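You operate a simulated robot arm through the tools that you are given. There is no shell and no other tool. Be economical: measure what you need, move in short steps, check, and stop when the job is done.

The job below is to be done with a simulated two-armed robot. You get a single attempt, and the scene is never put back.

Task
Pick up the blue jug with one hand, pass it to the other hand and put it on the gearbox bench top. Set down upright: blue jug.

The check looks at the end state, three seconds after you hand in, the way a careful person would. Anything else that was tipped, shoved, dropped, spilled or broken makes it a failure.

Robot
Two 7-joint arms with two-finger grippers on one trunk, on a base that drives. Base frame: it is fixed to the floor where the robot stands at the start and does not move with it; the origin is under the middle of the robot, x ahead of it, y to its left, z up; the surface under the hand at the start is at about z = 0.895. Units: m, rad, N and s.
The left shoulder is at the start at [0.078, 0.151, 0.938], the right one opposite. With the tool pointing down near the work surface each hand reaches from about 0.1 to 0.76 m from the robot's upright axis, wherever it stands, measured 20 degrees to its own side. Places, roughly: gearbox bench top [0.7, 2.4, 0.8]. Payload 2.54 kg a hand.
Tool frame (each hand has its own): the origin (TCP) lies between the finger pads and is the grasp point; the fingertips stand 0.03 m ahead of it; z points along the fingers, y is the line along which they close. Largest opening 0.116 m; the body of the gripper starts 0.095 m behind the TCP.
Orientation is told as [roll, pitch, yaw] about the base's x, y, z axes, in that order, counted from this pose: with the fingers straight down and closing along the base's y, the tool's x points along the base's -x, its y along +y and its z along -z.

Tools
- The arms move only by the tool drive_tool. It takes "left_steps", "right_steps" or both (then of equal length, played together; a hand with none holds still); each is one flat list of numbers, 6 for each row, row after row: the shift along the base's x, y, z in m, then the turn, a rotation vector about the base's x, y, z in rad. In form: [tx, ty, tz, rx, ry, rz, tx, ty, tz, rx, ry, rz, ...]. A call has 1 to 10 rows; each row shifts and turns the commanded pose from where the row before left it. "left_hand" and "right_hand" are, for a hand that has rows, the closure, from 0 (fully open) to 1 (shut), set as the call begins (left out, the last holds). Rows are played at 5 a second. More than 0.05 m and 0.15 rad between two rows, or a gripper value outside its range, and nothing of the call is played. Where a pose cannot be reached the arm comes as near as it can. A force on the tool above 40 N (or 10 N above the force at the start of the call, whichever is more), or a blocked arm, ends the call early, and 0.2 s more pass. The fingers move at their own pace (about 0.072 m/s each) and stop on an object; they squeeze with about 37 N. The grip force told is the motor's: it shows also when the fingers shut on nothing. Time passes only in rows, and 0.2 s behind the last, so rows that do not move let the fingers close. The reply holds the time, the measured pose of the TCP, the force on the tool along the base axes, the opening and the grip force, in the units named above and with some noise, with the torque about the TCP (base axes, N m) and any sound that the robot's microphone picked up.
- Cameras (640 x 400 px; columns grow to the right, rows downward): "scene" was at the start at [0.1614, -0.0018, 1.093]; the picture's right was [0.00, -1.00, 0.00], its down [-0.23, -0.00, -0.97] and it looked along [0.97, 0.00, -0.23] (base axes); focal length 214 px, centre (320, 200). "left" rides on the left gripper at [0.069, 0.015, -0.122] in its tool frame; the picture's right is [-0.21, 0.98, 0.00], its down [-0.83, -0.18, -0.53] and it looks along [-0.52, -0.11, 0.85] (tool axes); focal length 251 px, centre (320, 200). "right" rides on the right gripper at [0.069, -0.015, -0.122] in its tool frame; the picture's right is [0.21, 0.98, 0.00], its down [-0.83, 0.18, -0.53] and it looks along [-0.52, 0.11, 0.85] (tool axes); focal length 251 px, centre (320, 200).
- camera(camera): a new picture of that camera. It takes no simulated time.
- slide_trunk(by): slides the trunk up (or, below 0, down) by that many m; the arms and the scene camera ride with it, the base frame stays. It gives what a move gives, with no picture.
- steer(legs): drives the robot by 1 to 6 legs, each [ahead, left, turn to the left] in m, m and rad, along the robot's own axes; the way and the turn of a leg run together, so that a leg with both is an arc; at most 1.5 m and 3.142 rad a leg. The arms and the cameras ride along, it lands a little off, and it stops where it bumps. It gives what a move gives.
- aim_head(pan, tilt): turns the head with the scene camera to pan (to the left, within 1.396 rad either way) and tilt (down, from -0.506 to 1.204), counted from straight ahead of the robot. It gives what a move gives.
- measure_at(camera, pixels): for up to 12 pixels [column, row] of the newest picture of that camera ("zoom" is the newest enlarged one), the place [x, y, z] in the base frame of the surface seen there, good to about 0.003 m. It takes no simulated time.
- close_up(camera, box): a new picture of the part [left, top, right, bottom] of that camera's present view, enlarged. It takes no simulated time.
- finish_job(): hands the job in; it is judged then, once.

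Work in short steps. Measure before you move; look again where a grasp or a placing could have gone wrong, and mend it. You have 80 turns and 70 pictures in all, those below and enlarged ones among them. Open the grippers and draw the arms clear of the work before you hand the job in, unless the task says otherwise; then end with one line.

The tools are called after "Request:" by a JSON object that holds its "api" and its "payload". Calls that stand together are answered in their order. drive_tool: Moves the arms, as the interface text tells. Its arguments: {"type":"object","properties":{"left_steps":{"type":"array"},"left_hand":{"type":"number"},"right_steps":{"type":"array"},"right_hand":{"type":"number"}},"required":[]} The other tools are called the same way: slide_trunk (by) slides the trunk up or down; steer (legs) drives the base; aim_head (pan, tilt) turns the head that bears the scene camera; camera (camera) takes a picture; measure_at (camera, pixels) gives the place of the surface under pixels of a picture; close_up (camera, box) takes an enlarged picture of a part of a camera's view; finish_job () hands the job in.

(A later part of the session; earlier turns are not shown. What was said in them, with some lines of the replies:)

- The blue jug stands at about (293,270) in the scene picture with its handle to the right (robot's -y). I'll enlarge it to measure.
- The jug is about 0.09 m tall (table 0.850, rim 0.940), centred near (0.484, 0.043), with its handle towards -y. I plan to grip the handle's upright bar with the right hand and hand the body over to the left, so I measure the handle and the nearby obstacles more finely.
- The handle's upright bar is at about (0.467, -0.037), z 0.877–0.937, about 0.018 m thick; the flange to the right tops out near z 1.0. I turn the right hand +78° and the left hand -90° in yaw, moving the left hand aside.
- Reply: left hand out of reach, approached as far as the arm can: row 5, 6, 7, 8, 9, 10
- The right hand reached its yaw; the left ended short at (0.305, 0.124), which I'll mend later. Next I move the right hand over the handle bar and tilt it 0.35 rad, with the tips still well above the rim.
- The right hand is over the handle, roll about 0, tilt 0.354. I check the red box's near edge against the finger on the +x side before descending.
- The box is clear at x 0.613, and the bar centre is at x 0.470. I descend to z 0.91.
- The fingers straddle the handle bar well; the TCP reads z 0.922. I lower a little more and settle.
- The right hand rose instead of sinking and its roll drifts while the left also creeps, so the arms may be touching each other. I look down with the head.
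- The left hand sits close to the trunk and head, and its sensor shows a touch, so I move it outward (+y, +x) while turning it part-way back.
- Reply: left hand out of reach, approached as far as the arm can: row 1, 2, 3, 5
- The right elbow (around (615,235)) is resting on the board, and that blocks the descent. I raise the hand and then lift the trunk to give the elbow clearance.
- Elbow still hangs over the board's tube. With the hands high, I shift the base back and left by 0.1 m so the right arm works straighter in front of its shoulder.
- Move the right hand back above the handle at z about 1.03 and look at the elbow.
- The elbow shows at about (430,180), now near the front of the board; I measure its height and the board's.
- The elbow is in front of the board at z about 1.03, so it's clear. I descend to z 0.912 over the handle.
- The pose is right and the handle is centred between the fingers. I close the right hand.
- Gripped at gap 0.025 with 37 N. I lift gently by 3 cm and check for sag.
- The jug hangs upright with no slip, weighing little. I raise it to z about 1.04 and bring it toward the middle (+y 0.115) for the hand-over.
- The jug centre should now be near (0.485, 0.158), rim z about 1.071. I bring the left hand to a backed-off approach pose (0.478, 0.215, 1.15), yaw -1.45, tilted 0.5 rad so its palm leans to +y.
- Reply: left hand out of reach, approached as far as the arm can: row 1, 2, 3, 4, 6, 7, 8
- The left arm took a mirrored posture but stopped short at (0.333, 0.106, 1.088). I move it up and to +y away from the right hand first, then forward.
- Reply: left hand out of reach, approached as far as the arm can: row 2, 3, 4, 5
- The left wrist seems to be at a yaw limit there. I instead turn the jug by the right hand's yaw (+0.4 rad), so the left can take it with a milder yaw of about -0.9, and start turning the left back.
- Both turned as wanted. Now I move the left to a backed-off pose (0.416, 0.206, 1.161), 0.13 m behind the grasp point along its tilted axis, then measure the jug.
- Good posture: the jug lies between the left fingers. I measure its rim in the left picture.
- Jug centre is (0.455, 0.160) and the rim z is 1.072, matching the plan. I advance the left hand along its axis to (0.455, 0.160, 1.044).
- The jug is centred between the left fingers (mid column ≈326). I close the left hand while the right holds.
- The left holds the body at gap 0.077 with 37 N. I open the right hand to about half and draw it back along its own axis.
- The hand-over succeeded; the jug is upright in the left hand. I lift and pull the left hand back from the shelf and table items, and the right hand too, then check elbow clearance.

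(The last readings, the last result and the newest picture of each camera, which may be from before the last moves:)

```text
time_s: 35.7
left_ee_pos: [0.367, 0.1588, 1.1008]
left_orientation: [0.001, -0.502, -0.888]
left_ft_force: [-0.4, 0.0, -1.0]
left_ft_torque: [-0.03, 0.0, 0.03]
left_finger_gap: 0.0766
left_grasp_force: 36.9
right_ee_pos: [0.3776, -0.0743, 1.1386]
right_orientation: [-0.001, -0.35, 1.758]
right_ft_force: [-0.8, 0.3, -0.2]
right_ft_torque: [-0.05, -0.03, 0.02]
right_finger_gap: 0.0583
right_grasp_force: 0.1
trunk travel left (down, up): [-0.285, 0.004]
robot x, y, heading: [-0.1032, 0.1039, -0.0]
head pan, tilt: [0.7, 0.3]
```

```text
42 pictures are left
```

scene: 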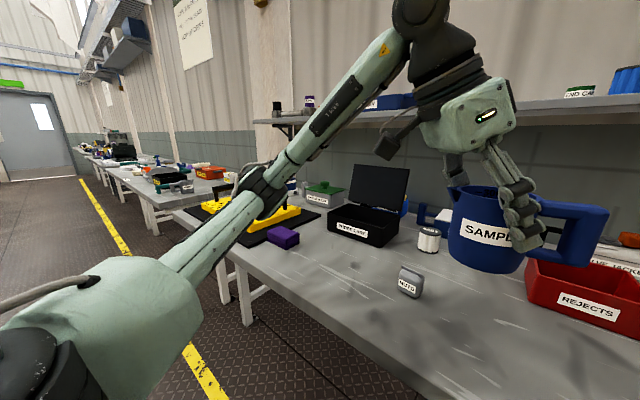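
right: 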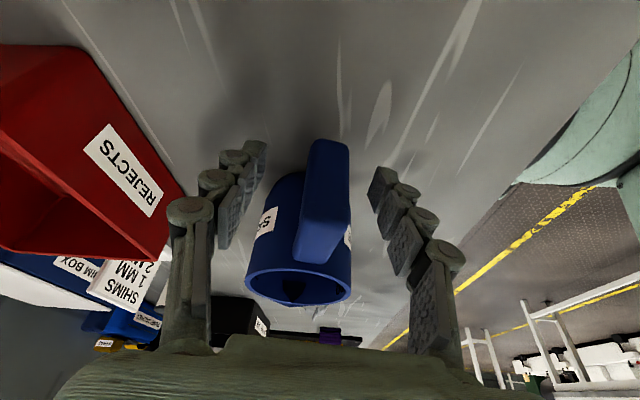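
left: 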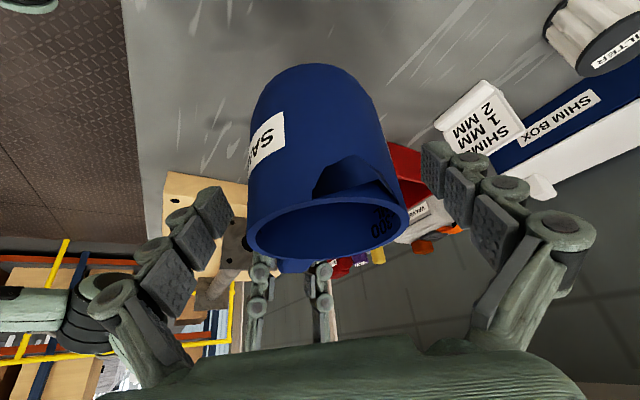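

More benches stretch to the left along the wall. Back up 0.3 m clear of the table (elbow retreats straight), then look toward the gearbox bench.

Request:
{"api": "measure_at", "payload": {"camera": "scene", "pixels": [[262, 205], [270, 190], [240, 215], [160, 200], [130, 185], [190, 205], [200, 190], [175, 175], [215, 205]]}}

Request:
{"api": "steer", "payload": {"legs": [[-0.35, 0, 0]]}}

Request:
{"api": "aim_head", "payload": {"pan": 1.1, "tilt": 0.25}}

Request:
{"api": "camera", "payload": {"camera": "scene"}}

```text
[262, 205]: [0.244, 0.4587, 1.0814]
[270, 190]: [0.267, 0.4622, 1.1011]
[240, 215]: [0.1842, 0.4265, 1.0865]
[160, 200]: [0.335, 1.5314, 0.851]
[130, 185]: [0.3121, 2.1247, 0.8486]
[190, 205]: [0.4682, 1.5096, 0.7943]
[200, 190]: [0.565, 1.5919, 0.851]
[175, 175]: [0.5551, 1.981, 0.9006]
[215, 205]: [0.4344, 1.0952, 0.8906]
```

```text
time_s: 38.0
left_ee_pos: [0.0182, 0.1605, 1.1004]
left_orientation: [-0.001, -0.501, -0.89]
left_ft_force: [0.2, -0.7, -0.3]
left_ft_torque: [0.07, -0.02, 0.01]
left_finger_gap: 0.0766
left_grasp_force: 36.7
right_ee_pos: [0.0305, -0.073, 1.1387]
right_orientation: [-0.001, -0.351, 1.758]
right_ft_force: [-0.9, -0.2, 0.7]
right_ft_torque: [0.01, -0.03, -0.02]
right_finger_gap: 0.0577
right_grasp_force: 0.2
trunk travel left (down, up): [-0.285, 0.004]
robot x, y, heading: [-0.4461, 0.1052, -0.001]
head pan, tilt: [0.7, 0.3]
```

```text
time_s: 38.8
left_ee_pos: [0.0196, 0.1603, 1.0998]
left_orientation: [0.001, -0.5, -0.891]
left_ft_force: [-0.6, 0.5, -1.6]
left_ft_torque: [0.01, 0.03, 0.03]
left_finger_gap: 0.0766
left_grasp_force: 36.5
right_ee_pos: [0.0315, -0.0735, 1.1379]
right_orientation: [0.002, -0.351, 1.757]
right_ft_force: [-1.3, -0.5, -0.4]
right_ft_torque: [0.01, -0.04, 0.02]
right_finger_gap: 0.0583
right_grasp_force: 0.0
trunk travel left (down, up): [-0.285, 0.004]
robot x, y, heading: [-0.4439, 0.104, -0.002]
head pan, tilt: [1.1, 0.25]
```

```text
41 pictures are left
```

scene: 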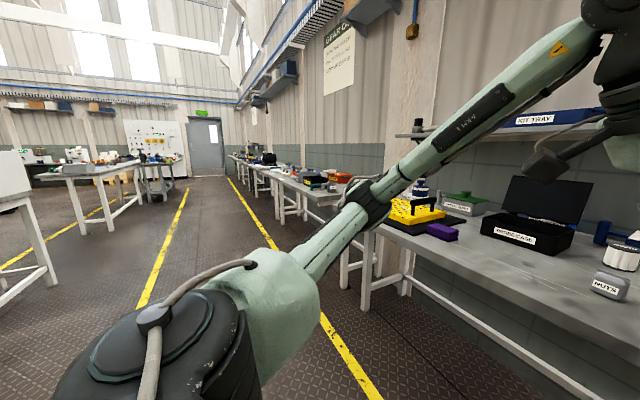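

The aisle beside the tables is clear and the "GEAR…" sign marks the next bench. I strafe left 1.5 m then 0.5 m.

Request:
{"api": "steer", "payload": {"legs": [[0, 1.5, 0], [0, 0.5, 0]]}}

Request:
{"api": "aim_head", "payload": {"pan": 0.2, "tilt": 0.35}}

Request:
{"api": "camera", "payload": {"camera": "scene"}}

```text
time_s: 58.5
left_ee_pos: [0.0466, 2.1673, 1.1001]
left_orientation: [0.001, -0.5, -0.912]
left_ft_force: [0.0, -0.2, -0.4]
left_ft_torque: [0.01, 0.0, 0.04]
left_finger_gap: 0.076
left_grasp_force: 36.5
right_ee_pos: [0.052, 1.9316, 1.1389]
right_orientation: [0.001, -0.351, 1.733]
right_ft_force: [0.4, 0.0, -0.3]
right_ft_torque: [0.02, 0.0, 0.0]
right_finger_gap: 0.0581
right_grasp_force: 0.0
trunk travel left (down, up): [-0.285, 0.004]
robot x, y, heading: [-0.4239, 2.1174, -0.029]
head pan, tilt: [1.1, 0.25]
```

```text
time_s: 59.7
left_ee_pos: [0.0455, 2.1657, 1.1006]
left_orientation: [0.001, -0.501, -0.91]
left_ft_force: [-0.8, 0.4, -1.7]
left_ft_torque: [-0.01, 0.01, 0.01]
left_finger_gap: 0.0759
left_grasp_force: 36.9
right_ee_pos: [0.0518, 1.9317, 1.1371]
right_orientation: [0.002, -0.351, 1.734]
right_ft_force: [0.1, -0.4, 0.3]
right_ft_torque: [-0.02, 0.03, -0.02]
right_finger_gap: 0.0582
right_grasp_force: 0.2
trunk travel left (down, up): [-0.285, 0.004]
robot x, y, heading: [-0.4228, 2.1194, -0.024]
head pan, tilt: [0.201, 0.351]
```

```text
40 pictures are left
```

scene: 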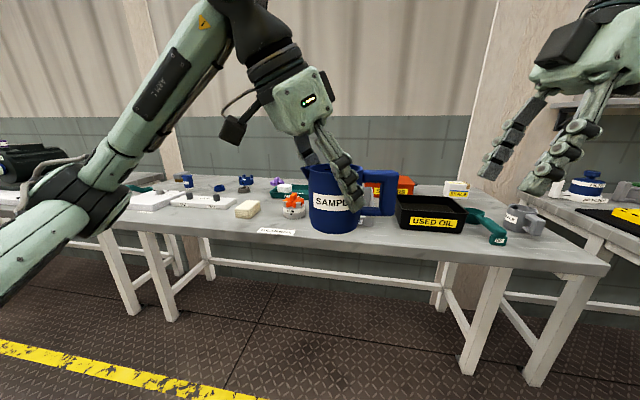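

The bench ahead has a front label near (276,231). I enlarge it and measure free spots.

Request:
{"api": "close_up", "payload": {"camera": "scene", "box": [100, 160, 320, 290]}}

Request:
{"api": "close_up", "payload": {"camera": "scene", "box": [300, 160, 620, 290]}}

Request:
{"api": "measure_at", "payload": {"camera": "scene", "pixels": [[276, 231], [300, 230], [262, 222], [220, 222], [180, 218], [140, 216], [430, 238], [500, 255], [590, 270], [400, 232], [246, 208], [292, 212]]}}

```text
2.91 times, centred on (210, 225) of scene
```

zoom: 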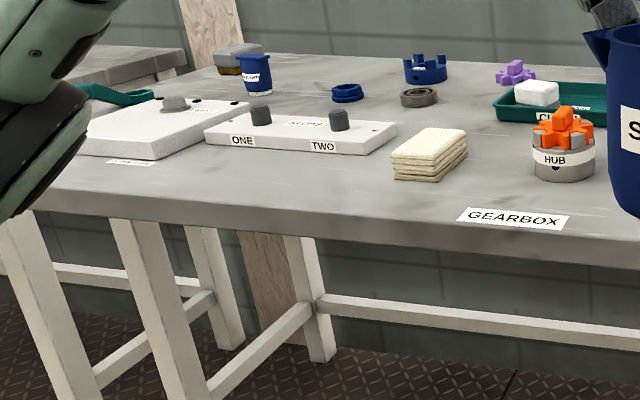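

```text
2.00 times, centred on (460, 225) of scene
```

zoom: 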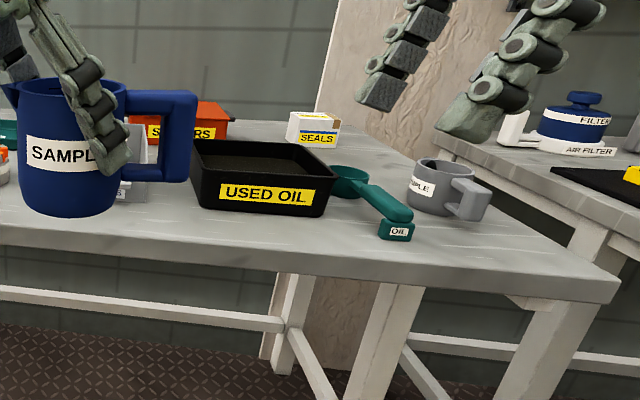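

```text
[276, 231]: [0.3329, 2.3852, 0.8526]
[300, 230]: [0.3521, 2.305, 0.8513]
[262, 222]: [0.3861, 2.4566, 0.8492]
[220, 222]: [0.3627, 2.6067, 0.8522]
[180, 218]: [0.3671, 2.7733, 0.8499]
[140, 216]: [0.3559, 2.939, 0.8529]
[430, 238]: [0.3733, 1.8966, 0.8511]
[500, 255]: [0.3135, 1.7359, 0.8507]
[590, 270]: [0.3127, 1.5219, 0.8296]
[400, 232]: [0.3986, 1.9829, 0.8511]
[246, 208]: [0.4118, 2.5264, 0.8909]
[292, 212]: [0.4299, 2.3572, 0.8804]
```

The label reads GEARBOX and the top is at z 0.851. The jug hides the front strip around y 2.2, so I shift the left hand 0.15 m left to see it.

Request:
{"api": "drive_tool", "payload": {"left_steps": [0, 0.03, 0, 0, 0, 0, 0, 0.03, 0, 0, 0, 0, 0, 0.03, 0, 0, 0, 0, 0, 0.03, 0, 0, 0, 0, 0, 0.03, 0, 0, 0, 0]}}

Request:
{"api": "close_up", "payload": {"camera": "scene", "box": [220, 150, 480, 280]}}

```text
time_s: 60.9
left_ee_pos: [0.0449, 2.3179, 1.101]
left_orientation: [0.0, -0.499, -0.912]
left_ft_force: [1.1, 1.0, -0.8]
left_ft_torque: [0.0, -0.01, 0.0]
left_finger_gap: 0.0759
left_grasp_force: 36.4
right_ee_pos: [0.0525, 1.9332, 1.138]
right_orientation: [0.002, -0.351, 1.735]
right_ft_force: [-1.2, -0.5, -0.4]
right_ft_torque: [0.03, -0.05, 0.0]
right_finger_gap: 0.0579
right_grasp_force: 0.1
trunk travel left (down, up): [-0.285, 0.004]
robot x, y, heading: [-0.4209, 2.1199, -0.022]
head pan, tilt: [0.201, 0.351]
```

```text
2.46 times, centred on (350, 215) of scene
```

zoom: 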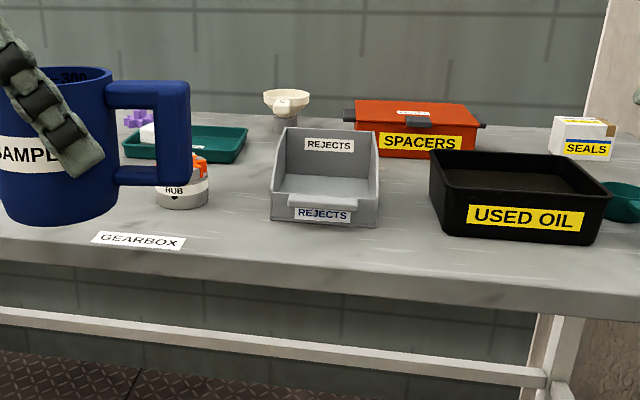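

There is a free area between the HUB and the grey REJECTS bin, around zoom (240,220). I measure it.

Request:
{"api": "measure_at", "payload": {"camera": "zoom", "pixels": [[240, 215], [271, 218], [208, 195], [182, 208], [240, 180], [240, 240], [235, 258], [275, 205], [380, 225], [275, 130], [290, 100], [190, 160]]}}

```text
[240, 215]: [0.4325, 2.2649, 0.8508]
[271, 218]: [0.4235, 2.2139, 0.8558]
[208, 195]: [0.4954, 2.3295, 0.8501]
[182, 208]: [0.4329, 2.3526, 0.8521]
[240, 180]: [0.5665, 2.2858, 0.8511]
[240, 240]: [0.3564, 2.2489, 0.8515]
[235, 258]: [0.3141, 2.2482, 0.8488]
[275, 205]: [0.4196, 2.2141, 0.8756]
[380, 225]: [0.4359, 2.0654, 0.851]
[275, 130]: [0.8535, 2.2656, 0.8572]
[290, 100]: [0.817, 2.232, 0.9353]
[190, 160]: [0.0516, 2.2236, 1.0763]
```

The gap centre near (0.365, 2.255) on the front strip is free: bin front x≈0.42, hub edge y≈2.32, bench edge x≈0.30. I drive ahead 0.28 m and 0.06 m left, with everything held above z 1.03.

Request:
{"api": "steer", "payload": {"legs": [[0.28, 0.06, 0.022]]}}

Request:
{"api": "aim_head", "payload": {"pan": 0.25, "tilt": 0.55}}

Request:
{"api": "camera", "payload": {"camera": "scene"}}

Request:
{"api": "camera", "payload": {"camera": "left"}}

```text
time_s: 62.8
left_ee_pos: [0.3218, 2.3827, 1.1005]
left_orientation: [0.0, -0.501, -0.89]
left_ft_force: [-0.5, 0.0, -1.2]
left_ft_torque: [0.01, 0.01, -0.03]
left_finger_gap: 0.0762
left_grasp_force: 37.2
right_ee_pos: [0.3354, 1.9998, 1.1369]
right_orientation: [0.0, -0.351, 1.758]
right_ft_force: [0.3, 0.1, -0.7]
right_ft_torque: [0.01, 0.02, -0.02]
right_finger_gap: 0.0579
right_grasp_force: 0.0
trunk travel left (down, up): [-0.285, 0.004]
robot x, y, heading: [-0.1415, 2.173, 0.003]
head pan, tilt: [0.201, 0.351]
```

```text
time_s: 63.6
left_ee_pos: [0.3205, 2.3815, 1.1013]
left_orientation: [0.0, -0.5, -0.89]
left_ft_force: [0.7, 0.7, -1.1]
left_ft_torque: [0.01, -0.02, 0.0]
left_finger_gap: 0.0762
left_grasp_force: 36.9
right_ee_pos: [0.335, 1.9978, 1.1377]
right_orientation: [0.002, -0.351, 1.758]
right_ft_force: [0.2, -0.5, 0.7]
right_ft_torque: [0.0, 0.03, 0.0]
right_finger_gap: 0.0579
right_grasp_force: 0.1
trunk travel left (down, up): [-0.285, 0.004]
robot x, y, heading: [-0.1452, 2.1774, -0.003]
head pan, tilt: [0.25, 0.55]
```

```text
36 pictures are left
```

scene: 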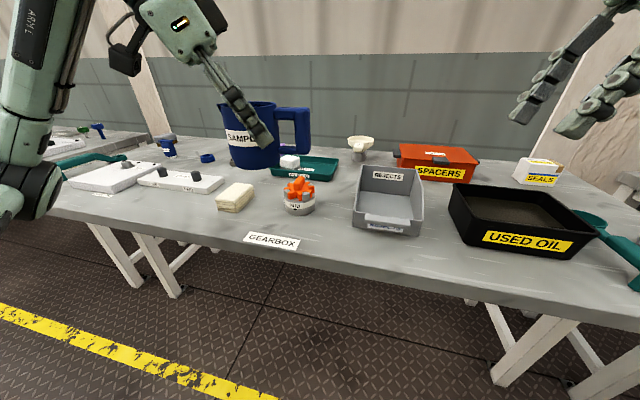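

```text
35 pictures are left
```

left: 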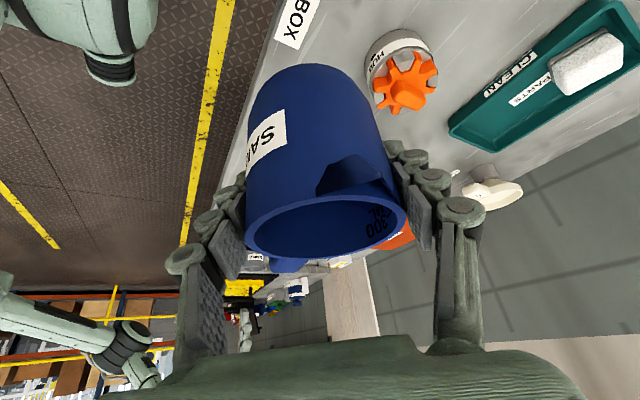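

Now the front strip is well visible around (325,225). I move the jug to above (0.366, 2.256), rotating the handle slightly by -0.15 rad in yaw, and measure the surroundings.

Request:
{"api": "measure_at", "payload": {"camera": "scene", "pixels": [[355, 222], [420, 234], [315, 205], [298, 214], [325, 225], [318, 250], [330, 247], [298, 240], [300, 190], [388, 225]]}}

Request:
{"api": "drive_tool", "payload": {"left_steps": [0.009, -0.025, -0.01, 0, 0, -0.05, 0.009, -0.025, -0.01, 0, 0, -0.05, 0.009, -0.025, -0.01, 0, 0, -0.05, 0.009, -0.025, -0.01, 0, 0, 0, 0.009, -0.026, -0.01, 0, 0, 0, 0, 0, 0, 0, 0, 0]}}

Request:
{"api": "camera", "payload": {"camera": "scene"}}

```text
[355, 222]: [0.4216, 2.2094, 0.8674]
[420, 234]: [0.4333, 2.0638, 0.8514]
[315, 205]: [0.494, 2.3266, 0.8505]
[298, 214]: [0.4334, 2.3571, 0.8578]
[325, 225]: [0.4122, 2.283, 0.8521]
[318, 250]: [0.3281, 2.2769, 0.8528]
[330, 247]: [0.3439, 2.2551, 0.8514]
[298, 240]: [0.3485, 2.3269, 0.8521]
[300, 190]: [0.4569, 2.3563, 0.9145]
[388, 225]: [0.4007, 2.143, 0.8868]
```

```text
time_s: 65.0
left_ee_pos: [0.3656, 2.2556, 1.0495]
left_orientation: [0.001, -0.501, -1.037]
left_ft_force: [0.1, -0.2, 0.0]
left_ft_torque: [0.04, 0.02, -0.01]
left_finger_gap: 0.0759
left_grasp_force: 36.9
right_ee_pos: [0.3343, 1.9984, 1.1384]
right_orientation: [0.0, -0.35, 1.759]
right_ft_force: [0.8, 0.9, -0.1]
right_ft_torque: [-0.03, -0.04, 0.01]
right_finger_gap: 0.058
right_grasp_force: 0.0
trunk travel left (down, up): [-0.285, 0.004]
robot x, y, heading: [-0.1447, 2.1726, -0.003]
head pan, tilt: [0.25, 0.55]
```

```text
34 pictures are left
```

scene: 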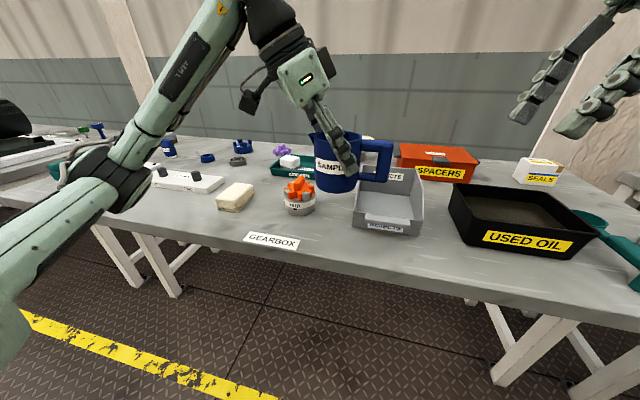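

The bin's lip reaches x 0.40 at y 2.14, so I keep the jug at x≈0.362. I check the left elbow (≈(115,185)) clearance before lowering.

Request:
{"api": "measure_at", "payload": {"camera": "scene", "pixels": [[120, 205], [100, 195], [140, 185], [110, 165], [165, 180], [150, 215], [195, 185], [80, 240]]}}

Request:
{"api": "close_up", "payload": {"camera": "scene", "box": [250, 100, 450, 260]}}

```text
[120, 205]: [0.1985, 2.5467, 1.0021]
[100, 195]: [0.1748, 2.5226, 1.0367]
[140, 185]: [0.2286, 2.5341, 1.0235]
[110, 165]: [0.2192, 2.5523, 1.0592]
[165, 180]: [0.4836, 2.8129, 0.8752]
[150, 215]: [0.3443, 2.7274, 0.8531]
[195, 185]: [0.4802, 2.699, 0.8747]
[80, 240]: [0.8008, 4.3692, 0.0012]
```

```text
2.50 times, centred on (350, 180) of scene
```

zoom: 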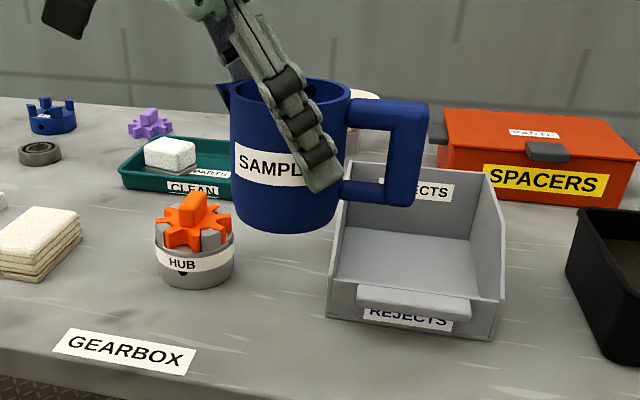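

The elbow is at x≈0.2, in front of the bench, so it's clear. I lower to TCP z 0.93 and shift x by -0.003.

Request:
{"api": "drive_tool", "payload": {"left_steps": [-0.0015, 0, -0.025, 0, 0, 0, -0.0015, 0, -0.025, 0, 0, 0, 0, 0, -0.025, 0, 0, 0, 0, 0, -0.025, 0, 0, 0, 0, 0, -0.018, 0, 0, 0, 0, 0, 0, 0, 0, 0]}}

Request:
{"api": "camera", "payload": {"camera": "scene"}}

Request:
{"api": "close_up", "payload": {"camera": "scene", "box": [250, 120, 450, 280]}}

```text
time_s: 66.4
left_ee_pos: [0.3629, 2.2559, 0.9315]
left_orientation: [0.001, -0.5, -1.039]
left_ft_force: [-0.7, -0.3, -1.1]
left_ft_torque: [0.01, 0.04, -0.05]
left_finger_gap: 0.076
left_grasp_force: 36.8
right_ee_pos: [0.3353, 1.9979, 1.1389]
right_orientation: [-0.001, -0.351, 1.757]
right_ft_force: [0.1, -0.1, 0.8]
right_ft_torque: [-0.01, 0.02, -0.01]
right_finger_gap: 0.058
right_grasp_force: 0.1
trunk travel left (down, up): [-0.285, 0.004]
robot x, y, heading: [-0.1429, 2.1741, -0.005]
head pan, tilt: [0.25, 0.55]
```

```text
32 pictures are left
```

scene: 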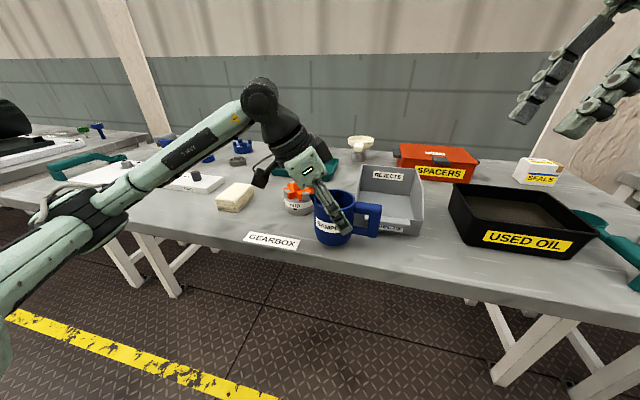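

```text
2.50 times, centred on (350, 200) of scene
```

zoom: 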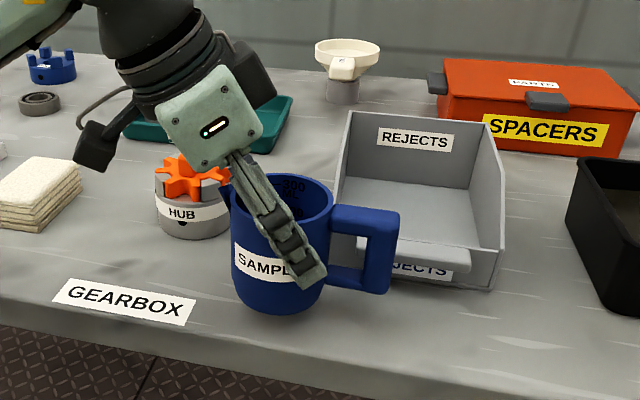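

Jug bottom is about 17 mm above the top, clear of bin and hub; the wrist is clear too. I lower in small steps, watching force.

Request:
{"api": "drive_tool", "payload": {"left_steps": [0, 0, -0.005, 0, 0, 0, 0, 0, -0.005, 0, 0, 0, 0, 0, -0.003, 0, 0, 0, 0, 0, -0.002, 0, 0, 0, 0, 0, 0, 0, 0, 0]}}

Request:
{"api": "close_up", "payload": {"camera": "scene", "box": [290, 160, 410, 260]}}

```text
time_s: 67.6
left_ee_pos: [0.3606, 2.2552, 0.9168]
left_orientation: [0.001, -0.501, -1.039]
left_ft_force: [1.0, 0.1, -1.4]
left_ft_torque: [0.04, 0.02, 0.0]
left_finger_gap: 0.0757
left_grasp_force: 37.1
right_ee_pos: [0.3345, 1.999, 1.1385]
right_orientation: [-0.001, -0.35, 1.756]
right_ft_force: [-1.2, -0.2, 0.7]
right_ft_torque: [0.0, -0.05, -0.03]
right_finger_gap: 0.0582
right_grasp_force: 0.1
trunk travel left (down, up): [-0.285, 0.004]
robot x, y, heading: [-0.14, 2.1737, -0.004]
head pan, tilt: [0.25, 0.55]
```

```text
4.00 times, centred on (350, 210) of scene
```

zoom: 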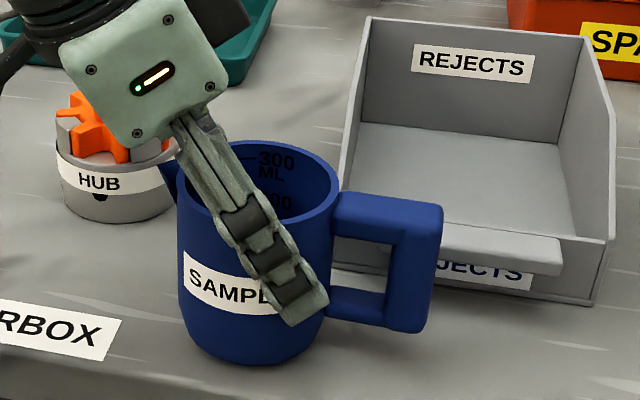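

No contact yet (force near 0). I lower in 1 mm steps to touch down.

Request:
{"api": "drive_tool", "payload": {"left_steps": [0, 0, -0.001, 0, 0, 0, 0, 0, -0.001, 0, 0, 0, 0, 0, -0.001, 0, 0, 0, 0, 0, 0, 0, 0, 0]}}

```text
time_s: 68.6
left_ee_pos: [0.3626, 2.2564, 0.915]
left_orientation: [-0.001, -0.501, -1.04]
left_ft_force: [-0.1, -0.2, -0.1]
left_ft_torque: [0.04, 0.02, 0.0]
left_finger_gap: 0.0758
left_grasp_force: 36.5
right_ee_pos: [0.3351, 1.9995, 1.1384]
right_orientation: [0.0, -0.352, 1.757]
right_ft_force: [0.0, 1.4, 0.2]
right_ft_torque: [0.01, 0.01, -0.03]
right_finger_gap: 0.0582
right_grasp_force: 0.2
trunk travel left (down, up): [-0.285, 0.004]
robot x, y, heading: [-0.1399, 2.178, -0.004]
head pan, tilt: [0.25, 0.55]
```

Request:
{"api": "drive_tool", "payload": {"left_steps": [0, 0, -0.001, 0, 0, 0, 0, 0, -0.001, 0, 0, 0, 0, 0, 0, 0, 0, 0]}}

```text
time_s: 69.4
left_ee_pos: [0.363, 2.2556, 0.9143]
left_orientation: [0.001, -0.502, -1.04]
left_ft_force: [0.1, 1.1, 1.4]
left_ft_torque: [0.02, -0.1, 0.01]
left_finger_gap: 0.0755
left_grasp_force: 37.3
right_ee_pos: [0.3354, 1.9976, 1.1387]
right_orientation: [0.001, -0.351, 1.758]
right_ft_force: [-1.1, -0.3, 0.0]
right_ft_torque: [0.02, -0.02, -0.01]
right_finger_gap: 0.0578
right_grasp_force: 0.1
trunk travel left (down, up): [-0.285, 0.004]
robot x, y, heading: [-0.1408, 2.1769, -0.001]
head pan, tilt: [0.25, 0.55]
```

Force is starting to rise (1.4 N), so first contact is likely. One more millimetre step to confirm.

Request:
{"api": "drive_tool", "payload": {"left_steps": [0, 0, -0.001, 0, 0, 0, 0, 0, -0.001, 0, 0, 0, 0, 0, 0, 0, 0, 0]}}

Request:
{"api": "close_up", "payload": {"camera": "scene", "box": [290, 160, 410, 260]}}

```text
time_s: 70.2
left_ee_pos: [0.3614, 2.2568, 0.9126]
left_orientation: [0.005, -0.504, -1.04]
left_ft_force: [-1.1, 0.8, 15.0]
left_ft_torque: [0.21, -0.39, 0.1]
left_finger_gap: 0.0758
left_grasp_force: 37.4
right_ee_pos: [0.3341, 1.9986, 1.1391]
right_orientation: [0.0, -0.35, 1.759]
right_ft_force: [0.4, -0.2, -0.3]
right_ft_torque: [-0.01, 0.03, 0.0]
right_finger_gap: 0.0579
right_grasp_force: 0.1
trunk travel left (down, up): [-0.285, 0.004]
robot x, y, heading: [-0.1396, 2.1741, -0.005]
head pan, tilt: [0.25, 0.55]
```

```text
4.00 times, centred on (350, 210) of scene
```

zoom: 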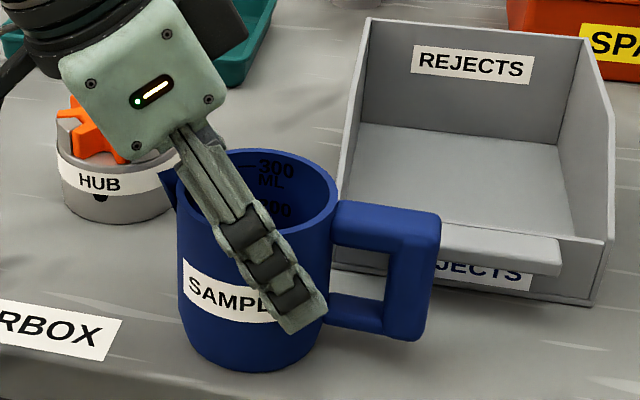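

Firm contact at 15 N. I ease off 1 mm, then open the left hand moderately (gap ≈0.1), keeping clear of the hub.

Request:
{"api": "drive_tool", "payload": {"left_steps": [0, 0, 0.001, 0, 0, 0, 0, 0, 0, 0, 0, 0]}}

Request:
{"api": "drive_tool", "payload": {"left_steps": [0, 0, 0, 0, 0, 0, 0, 0, 0, 0, 0, 0, 0, 0, 0, 0, 0, 0], "left_hand": 0.13}}

Request:
{"api": "camera", "payload": {"camera": "left"}}

Request:
{"api": "close_up", "payload": {"camera": "scene", "box": [290, 160, 410, 260]}}

```text
time_s: 70.8
left_ee_pos: [0.3627, 2.2563, 0.9131]
left_orientation: [0.001, -0.502, -1.04]
left_ft_force: [0.7, 0.4, 14.6]
left_ft_torque: [0.09, -0.58, 0.0]
left_finger_gap: 0.0756
left_grasp_force: 36.8
right_ee_pos: [0.3345, 1.9974, 1.1399]
right_orientation: [0.001, -0.352, 1.756]
right_ft_force: [-0.1, -0.9, 0.3]
right_ft_torque: [-0.01, -0.01, 0.0]
right_finger_gap: 0.0579
right_grasp_force: 0.0
trunk travel left (down, up): [-0.285, 0.004]
robot x, y, heading: [-0.1426, 2.1716, -0.006]
head pan, tilt: [0.25, 0.55]
```

```text
time_s: 71.6
left_ee_pos: [0.3613, 2.2563, 0.9115]
left_orientation: [0.001, -0.5, -1.039]
left_ft_force: [0.8, -1.3, 1.0]
left_ft_torque: [-0.03, -0.01, -0.02]
left_finger_gap: 0.1011
left_grasp_force: 0.1
right_ee_pos: [0.3345, 1.9972, 1.138]
right_orientation: [0.001, -0.351, 1.758]
right_ft_force: [-0.9, 0.3, 0.0]
right_ft_torque: [0.01, 0.01, -0.04]
right_finger_gap: 0.0581
right_grasp_force: 0.1
trunk travel left (down, up): [-0.285, 0.004]
robot x, y, heading: [-0.1404, 2.1748, -0.004]
head pan, tilt: [0.25, 0.55]
```

```text
28 pictures are left
```

left: 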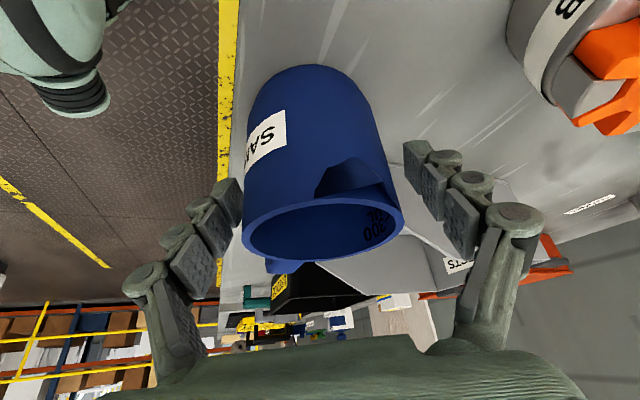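

```text
4.00 times, centred on (350, 210) of scene
```

zoom: 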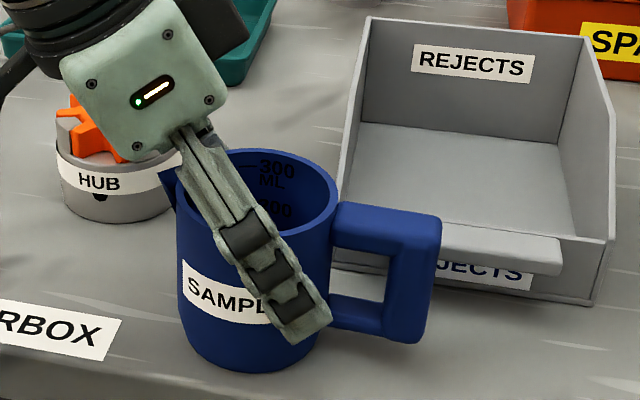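

The jug stands free and centred between the open fingers. I withdraw the left hand along its own axis, then up.

Request:
{"api": "drive_tool", "payload": {"left_steps": [-0.0036, 0.0062, 0.0132, 0, 0, 0, -0.0048, 0.0083, 0.0176, 0, 0, 0, -0.006, 0.0103, 0.022, 0, 0, 0, -0.006, 0.0103, 0.022, 0, 0, 0, -0.006, 0.0103, 0.022, 0, 0, 0, -0.005, 0.01, 0.03, 0, 0, 0, -0.02, 0.01, 0.03, 0, 0, 0, -0.03, 0, 0.02, 0, 0, 0]}}

Request:
{"api": "camera", "payload": {"camera": "scene"}}

```text
time_s: 73.4
left_ee_pos: [0.2819, 2.3213, 1.0892]
left_orientation: [0.0, -0.501, -1.039]
left_ft_force: [0.6, 0.4, 0.1]
left_ft_torque: [0.0, 0.0, -0.01]
left_finger_gap: 0.1009
left_grasp_force: 0.1
right_ee_pos: [0.3349, 1.9985, 1.1388]
right_orientation: [0.001, -0.351, 1.758]
right_ft_force: [0.2, 0.1, 0.6]
right_ft_torque: [0.01, -0.01, 0.01]
right_finger_gap: 0.0579
right_grasp_force: 0.0
trunk travel left (down, up): [-0.285, 0.004]
robot x, y, heading: [-0.1409, 2.1737, -0.003]
head pan, tilt: [0.25, 0.55]
```

```text
26 pictures are left
```

scene: 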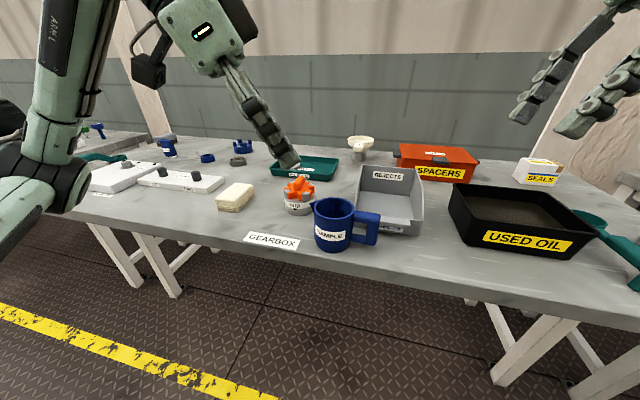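

The jug stands upright on the gearbox bench, clear of its neighbours. I open both hands fully and back the robot away.

Request:
{"api": "drive_tool", "payload": {"left_steps": [0, 0, 0.01, 0, 0, 0, 0, 0, 0, 0, 0, 0], "right_steps": [0, 0, 0.0, 0, 0, 0, 0, 0, 0, 0, 0, 0], "left_hand": 0, "right_hand": 0}}

Request:
{"api": "steer", "payload": {"legs": [[-0.3, 0, 0]]}}

Request:
{"api": "close_up", "payload": {"camera": "scene", "box": [220, 100, 460, 250]}}

```text
time_s: 74.0
left_ee_pos: [0.2829, 2.3218, 1.0993]
left_orientation: [0.0, -0.499, -1.041]
left_ft_force: [0.4, -0.3, -0.1]
left_ft_torque: [-0.01, -0.03, 0.02]
left_finger_gap: 0.1162
left_grasp_force: 0.1
right_ee_pos: [0.3344, 1.9988, 1.1378]
right_orientation: [0.0, -0.351, 1.758]
right_ft_force: [0.7, -0.5, 0.7]
right_ft_torque: [0.0, 0.01, 0.0]
right_finger_gap: 0.1162
right_grasp_force: 0.0
trunk travel left (down, up): [-0.285, 0.004]
robot x, y, heading: [-0.14, 2.1752, -0.005]
head pan, tilt: [0.25, 0.55]
```

```text
time_s: 76.0
left_ee_pos: [-0.0233, 2.3214, 1.0987]
left_orientation: [0.001, -0.501, -1.045]
left_ft_force: [-0.2, -0.2, 0.5]
left_ft_torque: [-0.01, -0.01, 0.03]
left_finger_gap: 0.1159
left_grasp_force: 0.0
right_ee_pos: [0.0268, 1.9967, 1.1396]
right_orientation: [0.001, -0.35, 1.752]
right_ft_force: [0.3, 0.4, 0.2]
right_ft_torque: [-0.01, -0.03, 0.0]
right_finger_gap: 0.1159
right_grasp_force: 0.0
trunk travel left (down, up): [-0.285, 0.004]
robot x, y, heading: [-0.4482, 2.1804, -0.01]
head pan, tilt: [0.25, 0.55]
```

```text
2.67 times, centred on (340, 175) of scene
```

zoom: 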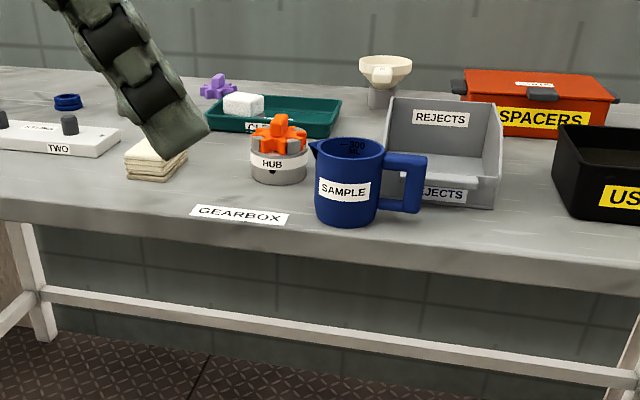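

The jug is upright on the bench, nothing else was disturbed, and both hands are open and clear. Handing in.

Request:
{"api": "finish_job", "payload": {}}

```text
The job is handed in.
```

The blue jug was picked up by the right hand, passed to the left and set upright on the gearbox bench top; the right elbow briefly rested on the board on the first table, and I saw no sign that it moved anything.
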